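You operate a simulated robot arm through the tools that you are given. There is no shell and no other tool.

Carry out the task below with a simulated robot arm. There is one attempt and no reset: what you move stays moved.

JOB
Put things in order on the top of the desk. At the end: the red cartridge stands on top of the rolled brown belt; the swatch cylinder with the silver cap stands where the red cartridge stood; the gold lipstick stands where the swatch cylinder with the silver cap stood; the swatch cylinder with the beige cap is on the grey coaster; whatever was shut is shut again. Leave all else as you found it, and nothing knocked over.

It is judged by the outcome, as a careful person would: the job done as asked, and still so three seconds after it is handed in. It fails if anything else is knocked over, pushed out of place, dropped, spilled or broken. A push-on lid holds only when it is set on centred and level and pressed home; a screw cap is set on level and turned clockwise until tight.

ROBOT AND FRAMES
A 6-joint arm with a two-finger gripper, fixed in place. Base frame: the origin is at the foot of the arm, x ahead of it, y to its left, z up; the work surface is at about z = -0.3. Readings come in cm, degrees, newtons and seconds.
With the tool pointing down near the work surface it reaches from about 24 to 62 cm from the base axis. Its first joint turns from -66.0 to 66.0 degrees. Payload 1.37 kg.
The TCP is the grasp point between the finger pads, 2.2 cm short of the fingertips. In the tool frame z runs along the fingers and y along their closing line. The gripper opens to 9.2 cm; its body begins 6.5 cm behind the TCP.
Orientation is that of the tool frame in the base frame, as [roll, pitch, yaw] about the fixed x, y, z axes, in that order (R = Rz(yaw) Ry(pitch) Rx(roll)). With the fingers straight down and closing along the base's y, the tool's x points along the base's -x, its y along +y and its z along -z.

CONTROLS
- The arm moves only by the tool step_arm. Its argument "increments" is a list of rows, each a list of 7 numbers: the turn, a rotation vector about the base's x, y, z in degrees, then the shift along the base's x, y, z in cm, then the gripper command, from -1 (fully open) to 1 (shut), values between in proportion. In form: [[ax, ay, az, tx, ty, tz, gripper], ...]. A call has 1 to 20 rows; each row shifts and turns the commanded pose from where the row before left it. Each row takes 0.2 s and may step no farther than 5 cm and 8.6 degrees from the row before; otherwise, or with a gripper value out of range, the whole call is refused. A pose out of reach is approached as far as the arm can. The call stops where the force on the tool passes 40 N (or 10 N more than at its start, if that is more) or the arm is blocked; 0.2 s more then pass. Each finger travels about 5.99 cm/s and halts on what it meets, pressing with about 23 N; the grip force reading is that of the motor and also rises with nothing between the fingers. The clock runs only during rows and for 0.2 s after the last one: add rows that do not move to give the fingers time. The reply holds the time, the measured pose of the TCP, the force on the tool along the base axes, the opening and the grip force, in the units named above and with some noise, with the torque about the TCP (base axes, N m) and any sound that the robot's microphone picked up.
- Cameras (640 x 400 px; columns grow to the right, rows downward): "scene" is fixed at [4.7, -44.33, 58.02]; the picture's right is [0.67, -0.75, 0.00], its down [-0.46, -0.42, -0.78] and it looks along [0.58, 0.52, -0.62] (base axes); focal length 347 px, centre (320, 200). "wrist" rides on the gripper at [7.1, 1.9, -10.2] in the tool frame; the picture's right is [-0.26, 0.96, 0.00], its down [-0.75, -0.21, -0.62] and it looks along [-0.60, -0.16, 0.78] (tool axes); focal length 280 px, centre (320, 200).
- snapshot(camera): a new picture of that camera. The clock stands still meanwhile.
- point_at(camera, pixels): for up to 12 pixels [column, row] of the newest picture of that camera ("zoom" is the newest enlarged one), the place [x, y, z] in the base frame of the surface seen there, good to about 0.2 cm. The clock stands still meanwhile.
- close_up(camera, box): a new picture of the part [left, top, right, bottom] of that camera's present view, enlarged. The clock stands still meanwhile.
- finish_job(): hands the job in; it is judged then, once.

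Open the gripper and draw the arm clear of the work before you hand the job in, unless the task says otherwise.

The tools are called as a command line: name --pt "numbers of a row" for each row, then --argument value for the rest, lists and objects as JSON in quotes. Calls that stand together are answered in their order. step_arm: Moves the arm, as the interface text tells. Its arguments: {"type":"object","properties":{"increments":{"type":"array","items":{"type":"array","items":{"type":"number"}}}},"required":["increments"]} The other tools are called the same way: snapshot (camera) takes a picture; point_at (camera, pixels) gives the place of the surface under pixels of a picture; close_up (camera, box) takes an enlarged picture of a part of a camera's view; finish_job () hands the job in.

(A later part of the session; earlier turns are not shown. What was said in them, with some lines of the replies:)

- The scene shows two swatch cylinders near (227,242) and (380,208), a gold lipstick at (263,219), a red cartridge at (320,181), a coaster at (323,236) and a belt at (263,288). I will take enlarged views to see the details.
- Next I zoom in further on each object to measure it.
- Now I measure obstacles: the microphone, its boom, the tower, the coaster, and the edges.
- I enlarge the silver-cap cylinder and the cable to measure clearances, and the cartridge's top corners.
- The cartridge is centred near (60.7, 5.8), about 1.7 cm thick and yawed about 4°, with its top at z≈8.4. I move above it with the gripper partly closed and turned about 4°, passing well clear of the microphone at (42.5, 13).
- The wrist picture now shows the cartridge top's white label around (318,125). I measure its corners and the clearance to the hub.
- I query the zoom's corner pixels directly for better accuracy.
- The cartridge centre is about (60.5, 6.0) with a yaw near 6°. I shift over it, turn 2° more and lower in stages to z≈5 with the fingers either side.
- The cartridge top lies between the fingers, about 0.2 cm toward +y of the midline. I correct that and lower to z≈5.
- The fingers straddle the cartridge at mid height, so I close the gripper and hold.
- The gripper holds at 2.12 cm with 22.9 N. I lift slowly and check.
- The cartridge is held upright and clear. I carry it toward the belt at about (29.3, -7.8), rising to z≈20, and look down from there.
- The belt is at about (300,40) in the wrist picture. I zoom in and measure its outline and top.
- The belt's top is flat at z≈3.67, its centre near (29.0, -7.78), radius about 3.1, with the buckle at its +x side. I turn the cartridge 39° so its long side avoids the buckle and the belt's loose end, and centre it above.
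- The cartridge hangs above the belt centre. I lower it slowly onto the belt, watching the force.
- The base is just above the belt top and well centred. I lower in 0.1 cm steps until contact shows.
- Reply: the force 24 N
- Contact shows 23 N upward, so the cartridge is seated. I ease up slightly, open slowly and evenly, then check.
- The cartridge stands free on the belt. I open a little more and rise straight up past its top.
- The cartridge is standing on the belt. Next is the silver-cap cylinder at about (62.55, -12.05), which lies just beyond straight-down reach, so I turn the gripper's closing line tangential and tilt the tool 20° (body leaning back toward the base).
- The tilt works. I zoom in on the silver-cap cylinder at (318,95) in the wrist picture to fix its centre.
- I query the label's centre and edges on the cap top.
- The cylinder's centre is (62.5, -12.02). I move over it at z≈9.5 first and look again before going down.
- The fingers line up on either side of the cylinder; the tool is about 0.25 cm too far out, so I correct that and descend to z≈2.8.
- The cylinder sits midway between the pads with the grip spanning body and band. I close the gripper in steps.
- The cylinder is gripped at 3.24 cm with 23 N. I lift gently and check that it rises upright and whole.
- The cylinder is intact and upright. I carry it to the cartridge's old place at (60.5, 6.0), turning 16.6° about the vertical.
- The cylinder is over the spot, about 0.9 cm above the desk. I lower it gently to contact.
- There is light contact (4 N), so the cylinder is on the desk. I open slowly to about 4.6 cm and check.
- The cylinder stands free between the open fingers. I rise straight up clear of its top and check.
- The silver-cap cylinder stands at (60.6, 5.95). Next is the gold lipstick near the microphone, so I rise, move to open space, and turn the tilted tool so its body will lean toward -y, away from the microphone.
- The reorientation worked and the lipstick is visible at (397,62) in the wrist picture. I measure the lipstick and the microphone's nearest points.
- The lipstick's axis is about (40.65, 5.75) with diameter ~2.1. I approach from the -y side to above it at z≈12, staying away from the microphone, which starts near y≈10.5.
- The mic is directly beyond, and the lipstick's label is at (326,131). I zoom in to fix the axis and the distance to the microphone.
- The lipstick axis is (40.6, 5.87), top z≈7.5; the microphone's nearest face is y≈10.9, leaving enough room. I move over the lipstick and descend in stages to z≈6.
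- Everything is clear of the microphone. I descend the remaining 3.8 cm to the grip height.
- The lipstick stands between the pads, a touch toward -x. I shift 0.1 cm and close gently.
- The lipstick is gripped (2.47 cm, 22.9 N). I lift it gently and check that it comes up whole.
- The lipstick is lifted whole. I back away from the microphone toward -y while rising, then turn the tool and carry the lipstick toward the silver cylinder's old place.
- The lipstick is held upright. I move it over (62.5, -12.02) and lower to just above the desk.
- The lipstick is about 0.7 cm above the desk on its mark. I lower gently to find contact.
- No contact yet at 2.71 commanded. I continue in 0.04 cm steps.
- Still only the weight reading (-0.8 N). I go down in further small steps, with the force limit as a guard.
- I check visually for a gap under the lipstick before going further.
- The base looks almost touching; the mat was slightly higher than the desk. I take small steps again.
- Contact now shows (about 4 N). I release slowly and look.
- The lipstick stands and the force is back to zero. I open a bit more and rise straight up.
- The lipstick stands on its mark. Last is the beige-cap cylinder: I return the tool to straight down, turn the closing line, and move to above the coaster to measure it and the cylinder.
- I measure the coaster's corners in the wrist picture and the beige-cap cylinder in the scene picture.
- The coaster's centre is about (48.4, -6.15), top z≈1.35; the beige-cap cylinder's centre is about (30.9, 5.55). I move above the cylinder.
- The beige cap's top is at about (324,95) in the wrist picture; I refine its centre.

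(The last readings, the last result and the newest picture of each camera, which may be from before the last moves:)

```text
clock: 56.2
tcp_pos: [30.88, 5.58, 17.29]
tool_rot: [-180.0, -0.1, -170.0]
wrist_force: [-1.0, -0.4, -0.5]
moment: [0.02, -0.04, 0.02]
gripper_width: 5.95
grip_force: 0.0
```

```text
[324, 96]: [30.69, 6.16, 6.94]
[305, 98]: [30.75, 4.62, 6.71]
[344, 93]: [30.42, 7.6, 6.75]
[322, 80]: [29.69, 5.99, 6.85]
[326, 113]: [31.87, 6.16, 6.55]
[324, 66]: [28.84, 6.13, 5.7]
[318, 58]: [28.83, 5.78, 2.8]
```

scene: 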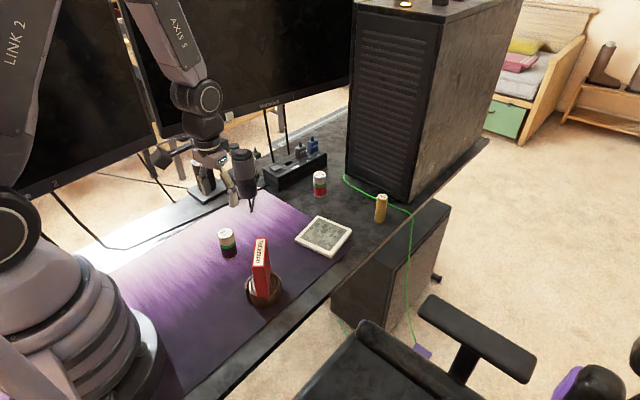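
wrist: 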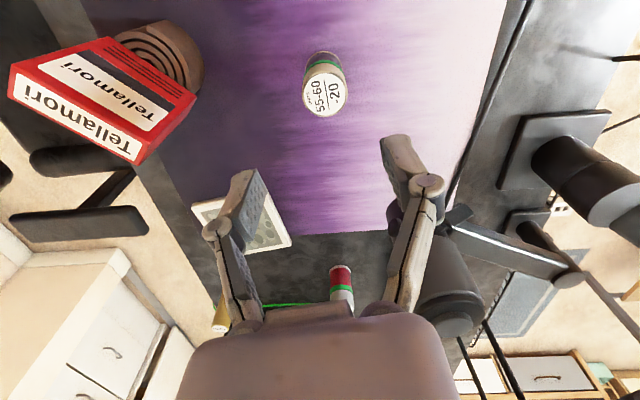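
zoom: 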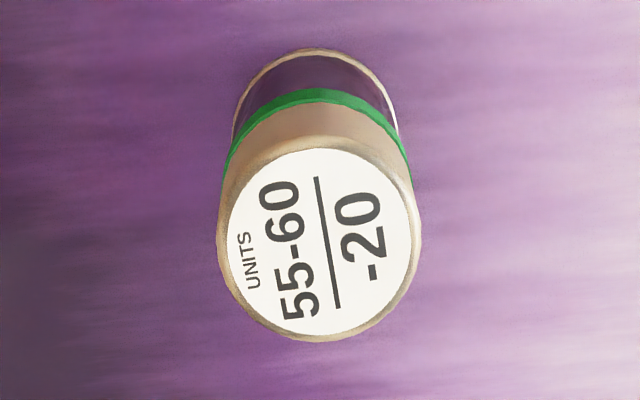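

I correct toward (30.75, 5.95) and lower to z≈9.7, just above the cap, to check alignment.

step_arm --pt "0 0 0 -0.15 0.35 -2.5 -0.3" --pt "0 0 0 0 0 -2.5 -0.3" --pt "0 0 0 0 0 -2.5 -0.3" --pt "0 0 0 0 0 0 -0.3"

snapshot --camera "wrist"

close_up --camera "scene" --box '[170, 150, 290, 270]'

```text
clock: 57.2
tcp_pos: [30.94, 5.96, 9.76]
tool_rot: [179.9, 0.0, -170.0]
wrist_force: [0.6, 0.1, -0.3]
moment: [-0.01, 0.04, 0.03]
gripper_width: 5.99
grip_force: 0.0
```

```text
taken
```

wrist: 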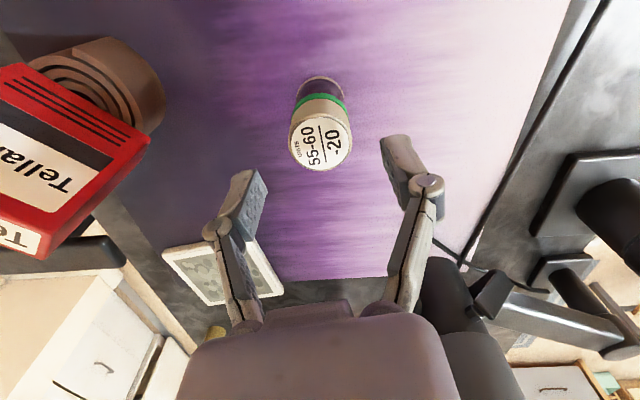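

```text
3.33 times, centred on (230, 210) of scene
```

zoom: 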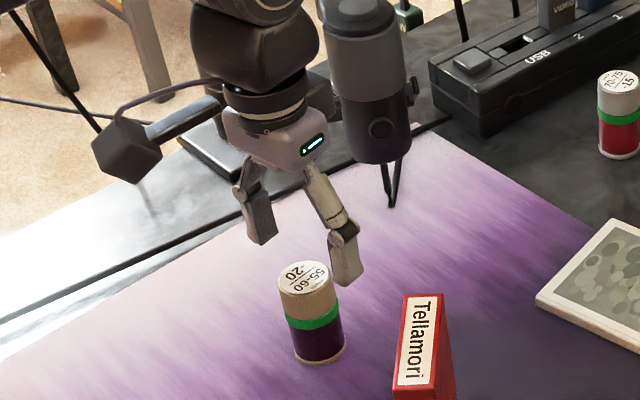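

close_up --camera "wrist" --box '[270, 65, 370, 185]'

point_at --camera "zoom" --pixels '[[320, 260], [225, 275], [415, 255], [315, 175], [322, 345], [320, 215], [320, 300], [318, 150], [315, 110]]'

```text
3.33 times, centred on (320, 125) of wrist
```

zoom: 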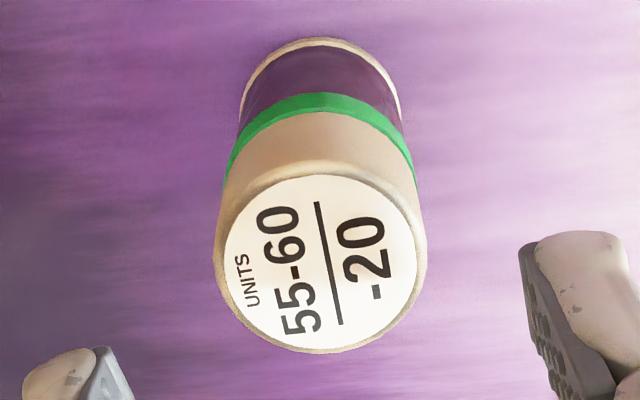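

```text
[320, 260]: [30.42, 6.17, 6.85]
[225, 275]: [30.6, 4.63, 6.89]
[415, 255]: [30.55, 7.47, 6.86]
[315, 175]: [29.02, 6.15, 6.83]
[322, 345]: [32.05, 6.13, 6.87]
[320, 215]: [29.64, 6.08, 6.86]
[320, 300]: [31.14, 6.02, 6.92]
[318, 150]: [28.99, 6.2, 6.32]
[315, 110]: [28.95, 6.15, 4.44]
```

Its centre is about (30.55, 6.0). I adjust slightly and descend with open fingers to z≈2.6.

step_arm --pt "0 0 0 -0.2 0.08 -1.8 -0.3" --pt "0 0 0 0 0 -1.8 -0.3" --pt "0 0 0 0 0 -1.8 -0.3" --pt "0 0 0 0 0 -1.0 -0.3" --pt "0 0 0 0 0 -0.7 -0.3" --pt "0 0 0 0 0 0 -0.3"

snapshot --camera "wrist"

close_up --camera "scene" --box '[170, 170, 270, 270]'

```text
clock: 58.6
tcp_pos: [30.77, 5.97, 2.58]
tool_rot: [-179.9, 0.0, -170.0]
wrist_force: [0.4, 0.1, 0.5]
moment: [0.02, 0.0, -0.02]
gripper_width: 6.01
grip_force: 0.1
```

```text
taken
```

wrist: 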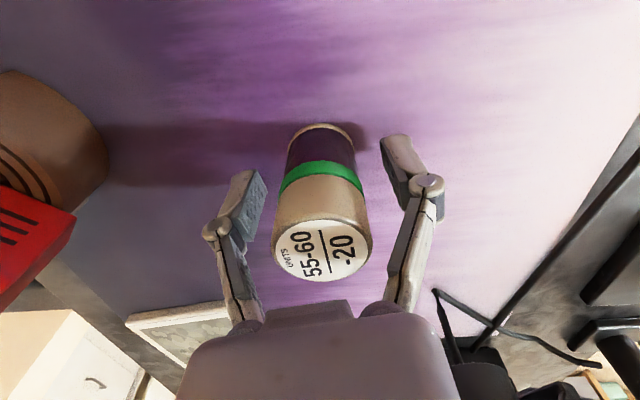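

```text
4.00 times, centred on (220, 220) of scene
```

zoom: 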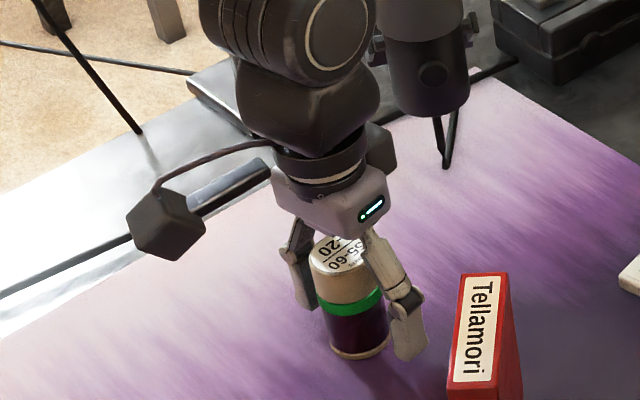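

The cylinder is centred between the fingers with the pads on the body and band. I close gently.

step_arm --pt "0 0 0 0 0 0 0.1" --pt "0 0 0 0 0 0 0.25" --pt "0 0 0 0 0 0 0.32" --pt "0 0 0 0 0 0 0.5" --pt "0 0 0 0 0 0 1" --pt "0 0 0 0 0 0 1"

snapshot --camera "wrist"

```text
clock: 60.0
tcp_pos: [30.68, 5.89, 2.42]
tool_rot: [180.0, -0.1, -170.0]
wrist_force: [-0.2, 0.2, 3.7]
moment: [-0.01, 0.01, -0.03]
gripper_width: 3.23
grip_force: 23.7
```

```text
taken
```

wrist: 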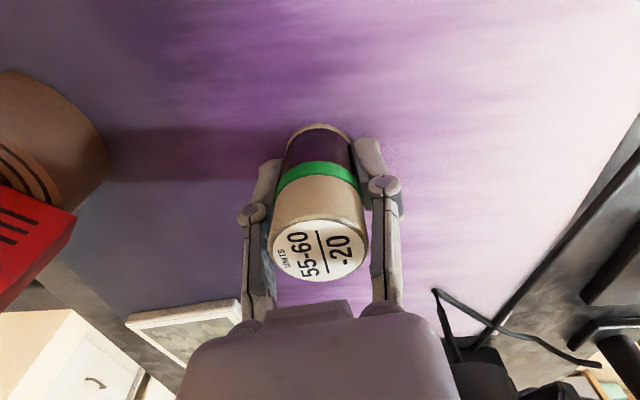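

The cylinder is gripped at 3.23 cm. I lift slowly and check.

step_arm --pt "0 0 0 0 0 0.4 1" --pt "0 0 0 0 0 0.8 1" --pt "0 0 0 0 0 1.5 1" --pt "0 0 0 0 0 3 1" --pt "0 0 0 0 0 3 1" --pt "0 0 0 0 0 0 1"

snapshot --camera "wrist"

close_up --camera "scene" --box '[170, 140, 290, 270]'

```text
clock: 61.4
tcp_pos: [30.55, 5.93, 11.19]
tool_rot: [179.9, 0.0, -170.0]
wrist_force: [0.7, 0.6, -0.7]
moment: [0.0, 0.0, -0.01]
gripper_width: 3.24
grip_force: 22.4
```

```text
taken
```

wrist: 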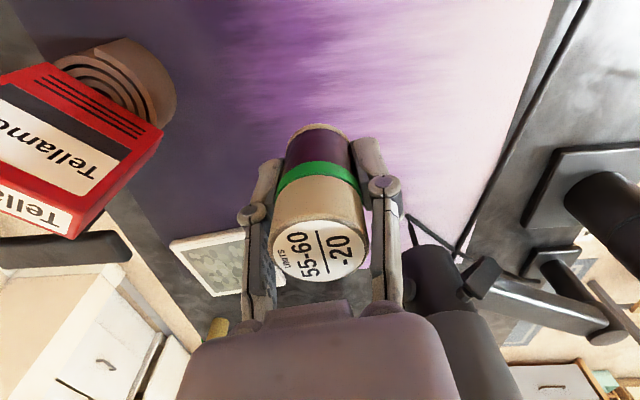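

```text
3.08 times, centred on (230, 205) of scene
```

zoom: 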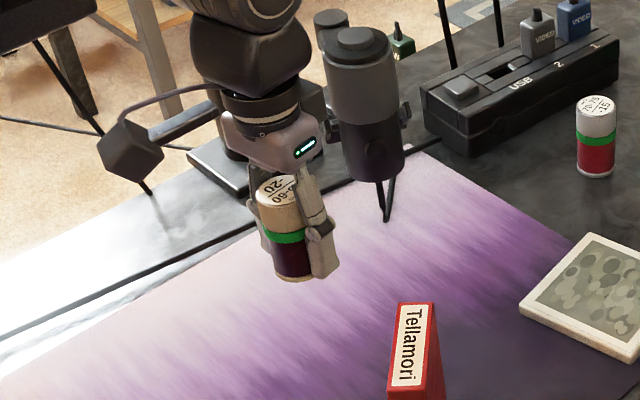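

The cylinder is held whole and upright. I carry it above the coaster's centre at (48.4, -6.15).

step_arm --pt "0 0 0 0.5 -0.5 1.5 1" --pt "0 0 0 3.4 -2.3 0 1" --pt "0 0 0 3.5 -2.4 0 1" --pt "0 0 0 3.5 -2.4 0 1" --pt "0 0 0 3.5 -2.4 0 1" --pt "0 0 0 3.45 -2.13 0 1" --pt "0 0 0 0 0 -2.5 1" --pt "0 0 0 0 0 -2.5 1" --pt "0 0 0 0 0 -1.8 1" --pt "0 0 0 0 0 0 1"

snapshot --camera "wrist"

close_up --camera "scene" --box '[270, 150, 380, 270]'

```text
clock: 63.6
tcp_pos: [48.47, -5.91, 5.84]
tool_rot: [180.0, 0.0, -169.9]
wrist_force: [1.0, 0.2, 0.5]
moment: [0.01, 0.0, 0.02]
gripper_width: 3.2
grip_force: 22.8
```

```text
taken
```

wrist: 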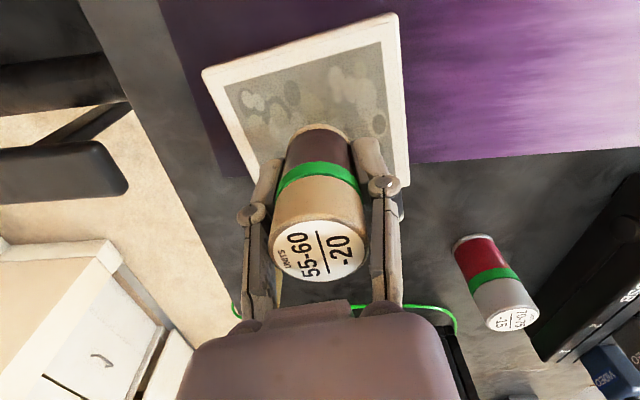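

```text
3.33 times, centred on (325, 210) of scene
```

zoom: 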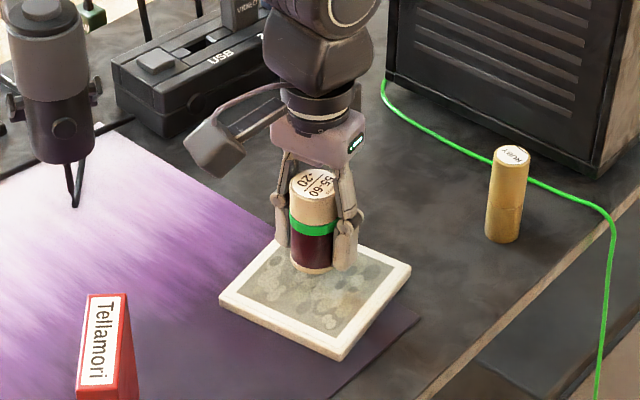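

The cylinder hangs over the coaster's centre region. I shift 0.25 cm toward the exact centre and lower it to just above the surface.

step_arm --pt "0 0 0 -0.15 -0.25 -1 1" --pt "0 0 0 0 0 -0.5 1" --pt "0 0 0 0 0 -0.3 1" --pt "0 0 0 0 0 0 1"

close_up --camera "scene" --box '[280, 190, 370, 265]'

```text
clock: 64.6
tcp_pos: [48.29, -6.41, 4.07]
tool_rot: [180.0, 0.0, -170.0]
wrist_force: [0.6, 0.6, 0.1]
moment: [0.01, -0.01, 0.02]
gripper_width: 3.21
grip_force: 22.3
```

```text
5.33 times, centred on (325, 228) of scene
```

zoom: 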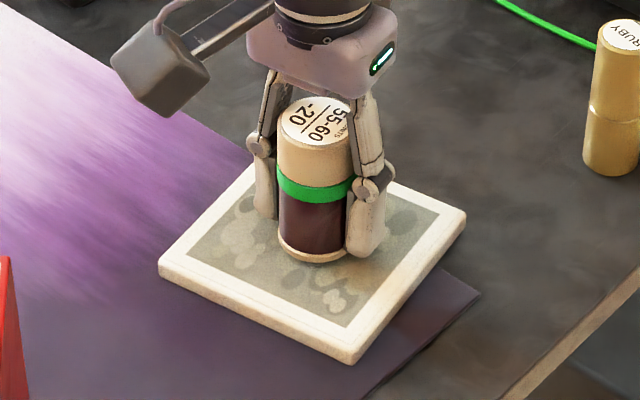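

It is nearly down and centred. I lower in small steps until contact.

step_arm --pt "0 0 0 0 0 -0.15 1" --pt "0 0 0 0 0 0 1" --pt "0 0 0 0 0 0 1"

```text
clock: 65.4
tcp_pos: [48.3, -6.35, 3.92]
tool_rot: [-180.0, -0.1, -170.0]
wrist_force: [-0.6, 0.0, -0.7]
moment: [0.0, -0.01, -0.01]
gripper_width: 3.24
grip_force: 22.7
```

step_arm --pt "0 0 0 0 0 -0.07 1" --pt "0 0 0 0 0 0 1" --pt "0 0 0 0 0 0 1"

```text
clock: 66.2
tcp_pos: [48.38, -6.44, 3.91]
tool_rot: [180.0, 0.1, -170.0]
wrist_force: [0.7, -0.6, -0.3]
moment: [-0.03, -0.03, 0.02]
gripper_width: 3.22
grip_force: 23.1
```

No contact yet at 3.97 commanded; I continue down in small steps.

step_arm --pt "0 0 0 0 0 -0.06 1" --pt "0 0 0 0 0 0 1" --pt "0 0 0 0 0 0 1"

```text
clock: 67.0
tcp_pos: [48.29, -6.5, 3.82]
tool_rot: [-179.9, 0.0, -170.0]
wrist_force: [-0.1, 0.8, -0.8]
moment: [0.03, -0.03, 0.04]
gripper_width: 3.25
grip_force: 23.3
```

step_arm --pt "0 0 0 0 0 -0.06 1" --pt "0 0 0 0 0 0 1" --pt "0 0 0 0 0 0 1"

```text
clock: 67.8
tcp_pos: [48.29, -6.42, 3.64]
tool_rot: [-180.0, 0.0, -169.9]
wrist_force: [-0.8, 0.0, -0.3]
moment: [0.03, -0.01, 0.0]
gripper_width: 3.24
grip_force: 22.3
```

step_arm --pt "0 0 0 0 0 -0.06 1" --pt "0 0 0 0 0 0 1" --pt "0 0 0 0 0 0 1"

```text
clock: 68.6
tcp_pos: [48.28, -6.41, 3.7]
tool_rot: [-180.0, 0.0, -170.0]
wrist_force: [-0.5, 0.5, 0.0]
moment: [0.01, -0.03, -0.02]
gripper_width: 3.22
grip_force: 22.8
```

step_arm --pt "0 0 0 0 0 -0.05 1" --pt "0 0 0 0 0 0 1" --pt "0 0 0 0 0 0 1"

```text
clock: 69.4
tcp_pos: [48.36, -6.44, 3.65]
tool_rot: [180.0, 0.0, -170.0]
wrist_force: [0.3, -0.7, -1.2]
moment: [0.01, 0.01, -0.02]
gripper_width: 3.24
grip_force: 22.5
```

step_arm --pt "0 0 0 0 0 -0.05 1" --pt "0 0 0 0 0 0 1" --pt "0 0 0 0 0 0 1"

close_up --camera "scene" --box '[305, 215, 345, 250]'

```text
clock: 70.2
tcp_pos: [48.33, -6.45, 3.69]
tool_rot: [-180.0, 0.0, -170.0]
wrist_force: [-0.4, 0.6, 2.3]
moment: [0.03, -0.02, -0.01]
gripper_width: 3.22
grip_force: 22.7
```

```text
11.43 times, centred on (325, 232) of scene
```

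zoom: 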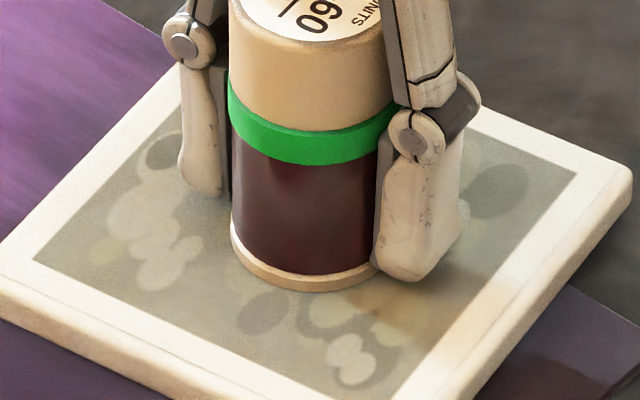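

Contact shows (about 3 N) and the base rests on the coaster. I open slowly and then check.

step_arm --pt "0 0 0 0 0 -0.02 1" --pt "0 0 0 0 0 0 0.5" --pt "0 0 0 0 0 0 0.28" --pt "0 0 0 0 0 0 0.2" --pt "0 0 0 0 0 0 0.1" --pt "0 0 0 0 0 0 0" --pt "0 0 0 0 0 0 -0.15" --pt "0 0 0 0 0 0 -0.15"

snapshot --camera "wrist"

close_up --camera "scene" --box '[280, 190, 370, 265]'

```text
clock: 72.0
tcp_pos: [48.37, -6.51, 3.59]
tool_rot: [-180.0, 0.0, -170.1]
wrist_force: [0.6, 0.2, 0.3]
moment: [0.0, 0.0, -0.01]
gripper_width: 5.3
grip_force: 0.1
```

```text
taken
```

wrist: 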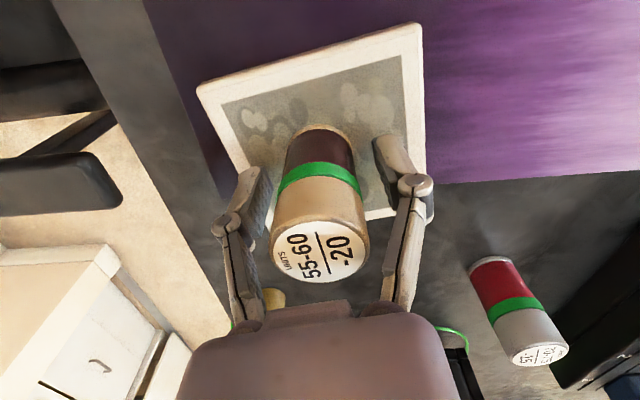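

```text
5.33 times, centred on (325, 228) of scene
```

zoom: 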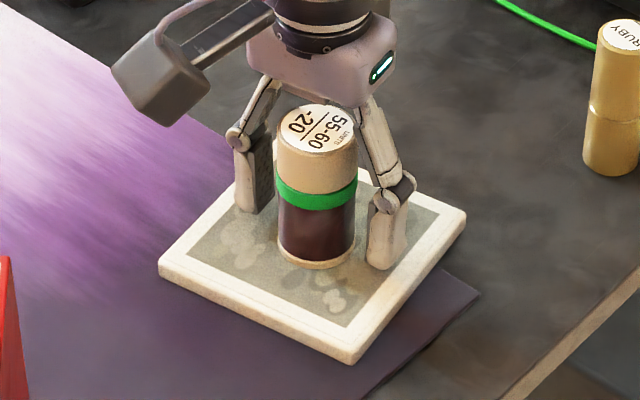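

The cylinder stands free at the coaster's centre. I rise straight up and then draw the arm back clear of the work with the gripper open.

step_arm --pt "0 0 0 0 0 1 -0.15" --pt "0 0 0 0 0 2 -0.15" --pt "0 0 0 0 0 3 -0.15" --pt "0 0 0 0 0 4 -0.15" --pt "0 0 0 0 0 4 -0.15" --pt "0 0 0 0 0 4 -0.5" --pt "0 0 0 -1 1 4 -1" --pt "0 0 0 -1 1 4 -1" --pt "0 0 0 0 0 0 -1" --pt "0 0 0 0 0 0 -1"

snapshot --camera "scene"

snapshot --camera "wrist"

close_up --camera "scene" --box '[190, 140, 420, 320]'

```text
clock: 74.2
tcp_pos: [46.31, -4.43, 29.74]
tool_rot: [180.0, 0.0, -170.0]
wrist_force: [-0.3, -0.4, 0.0]
moment: [-0.03, -0.01, 0.01]
gripper_width: 9.19
grip_force: 0.1
```

```text
taken
```

scene: 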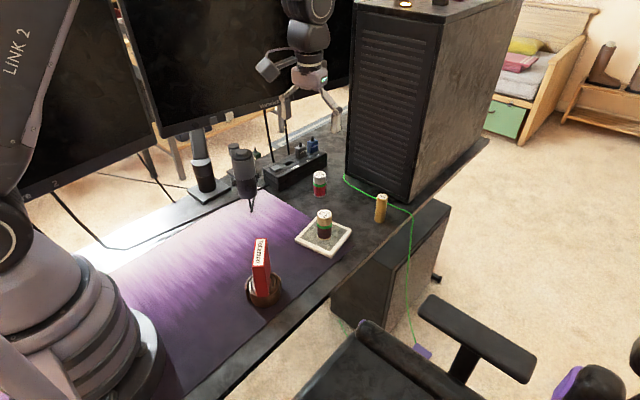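

```text
taken
```

wrist: 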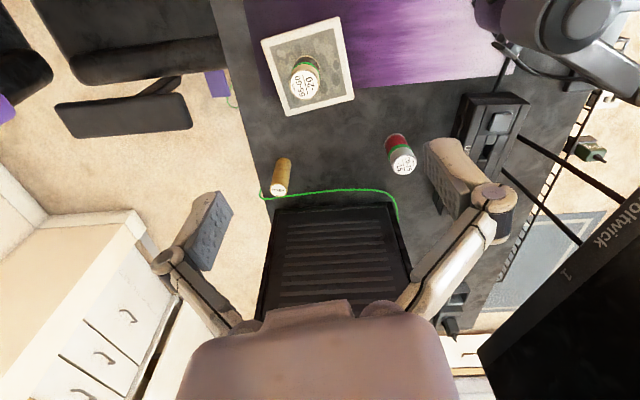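

```text
2.22 times, centred on (305, 230) of scene
```

zoom: 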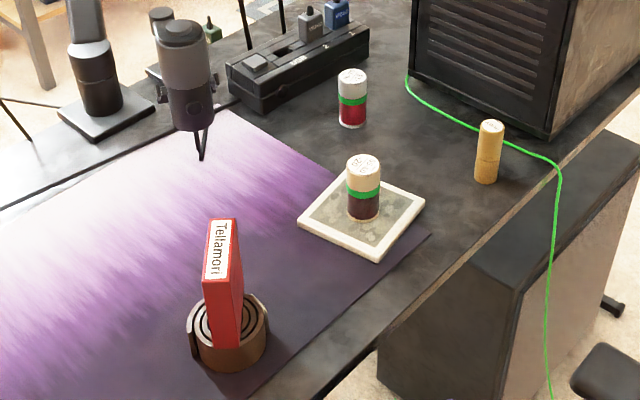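

All four items are in place. The cartridge is upright on the belt at (262,272), the silver-cap cylinder at (319,183), the lipstick at (381,208) and the beige-cap cylinder on the coaster at (323,224). I take one last look at the cartridge and caps before handing in.

close_up --camera "scene" --box '[225, 225, 305, 315]'

close_up --camera "scene" --box '[290, 160, 400, 250]'

```text
4.44 times, centred on (265, 270) of scene
```

zoom: 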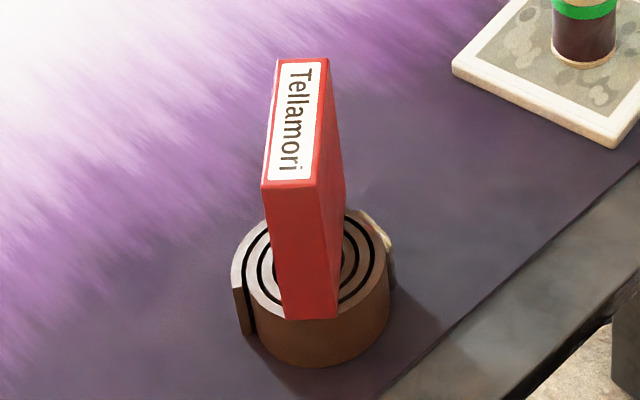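

```text
4.44 times, centred on (345, 205) of scene
```

zoom: 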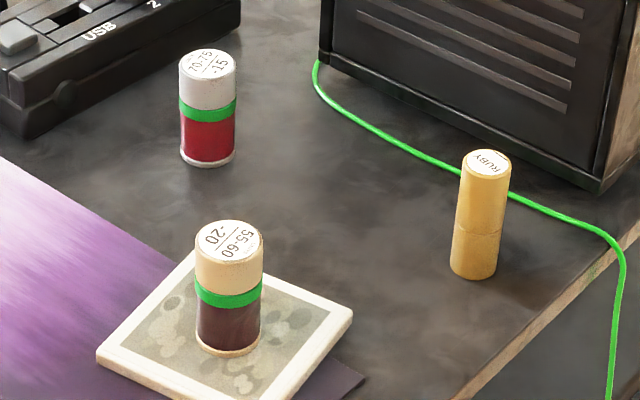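

Everything stands upright with the caps on, the gripper is open and the arm is clear of the desk. I hand the job in.

finish_job

```text
The job is handed in.
```

The job is handed in, and all four items are where you asked. The last pictures before hand-in showed everything upright.

- **Red cartridge:** it stands on top of the rolled belt, turned so that its base avoids the buckle and the belt's loose end.
- **Silver-cap cylinder:** it stands at about (60.6, 6.0), where the cartridge stood.
- **Gold lipstick:** it stands at about (62.5, -12), where the silver-cap cylinder stood.
- **Beige-cap cylinder:** it stands near the middle of the coaster. There was only one coaster on the desk, white-rimmed with a grey pattern, so I took that as the grey one.

Nothing was opened: both cylinder caps and the lipstick stayed shut throughout. The other things on the desk look the same in the pictures as at the start. The gripper is open and the arm is raised well clear of the desk.
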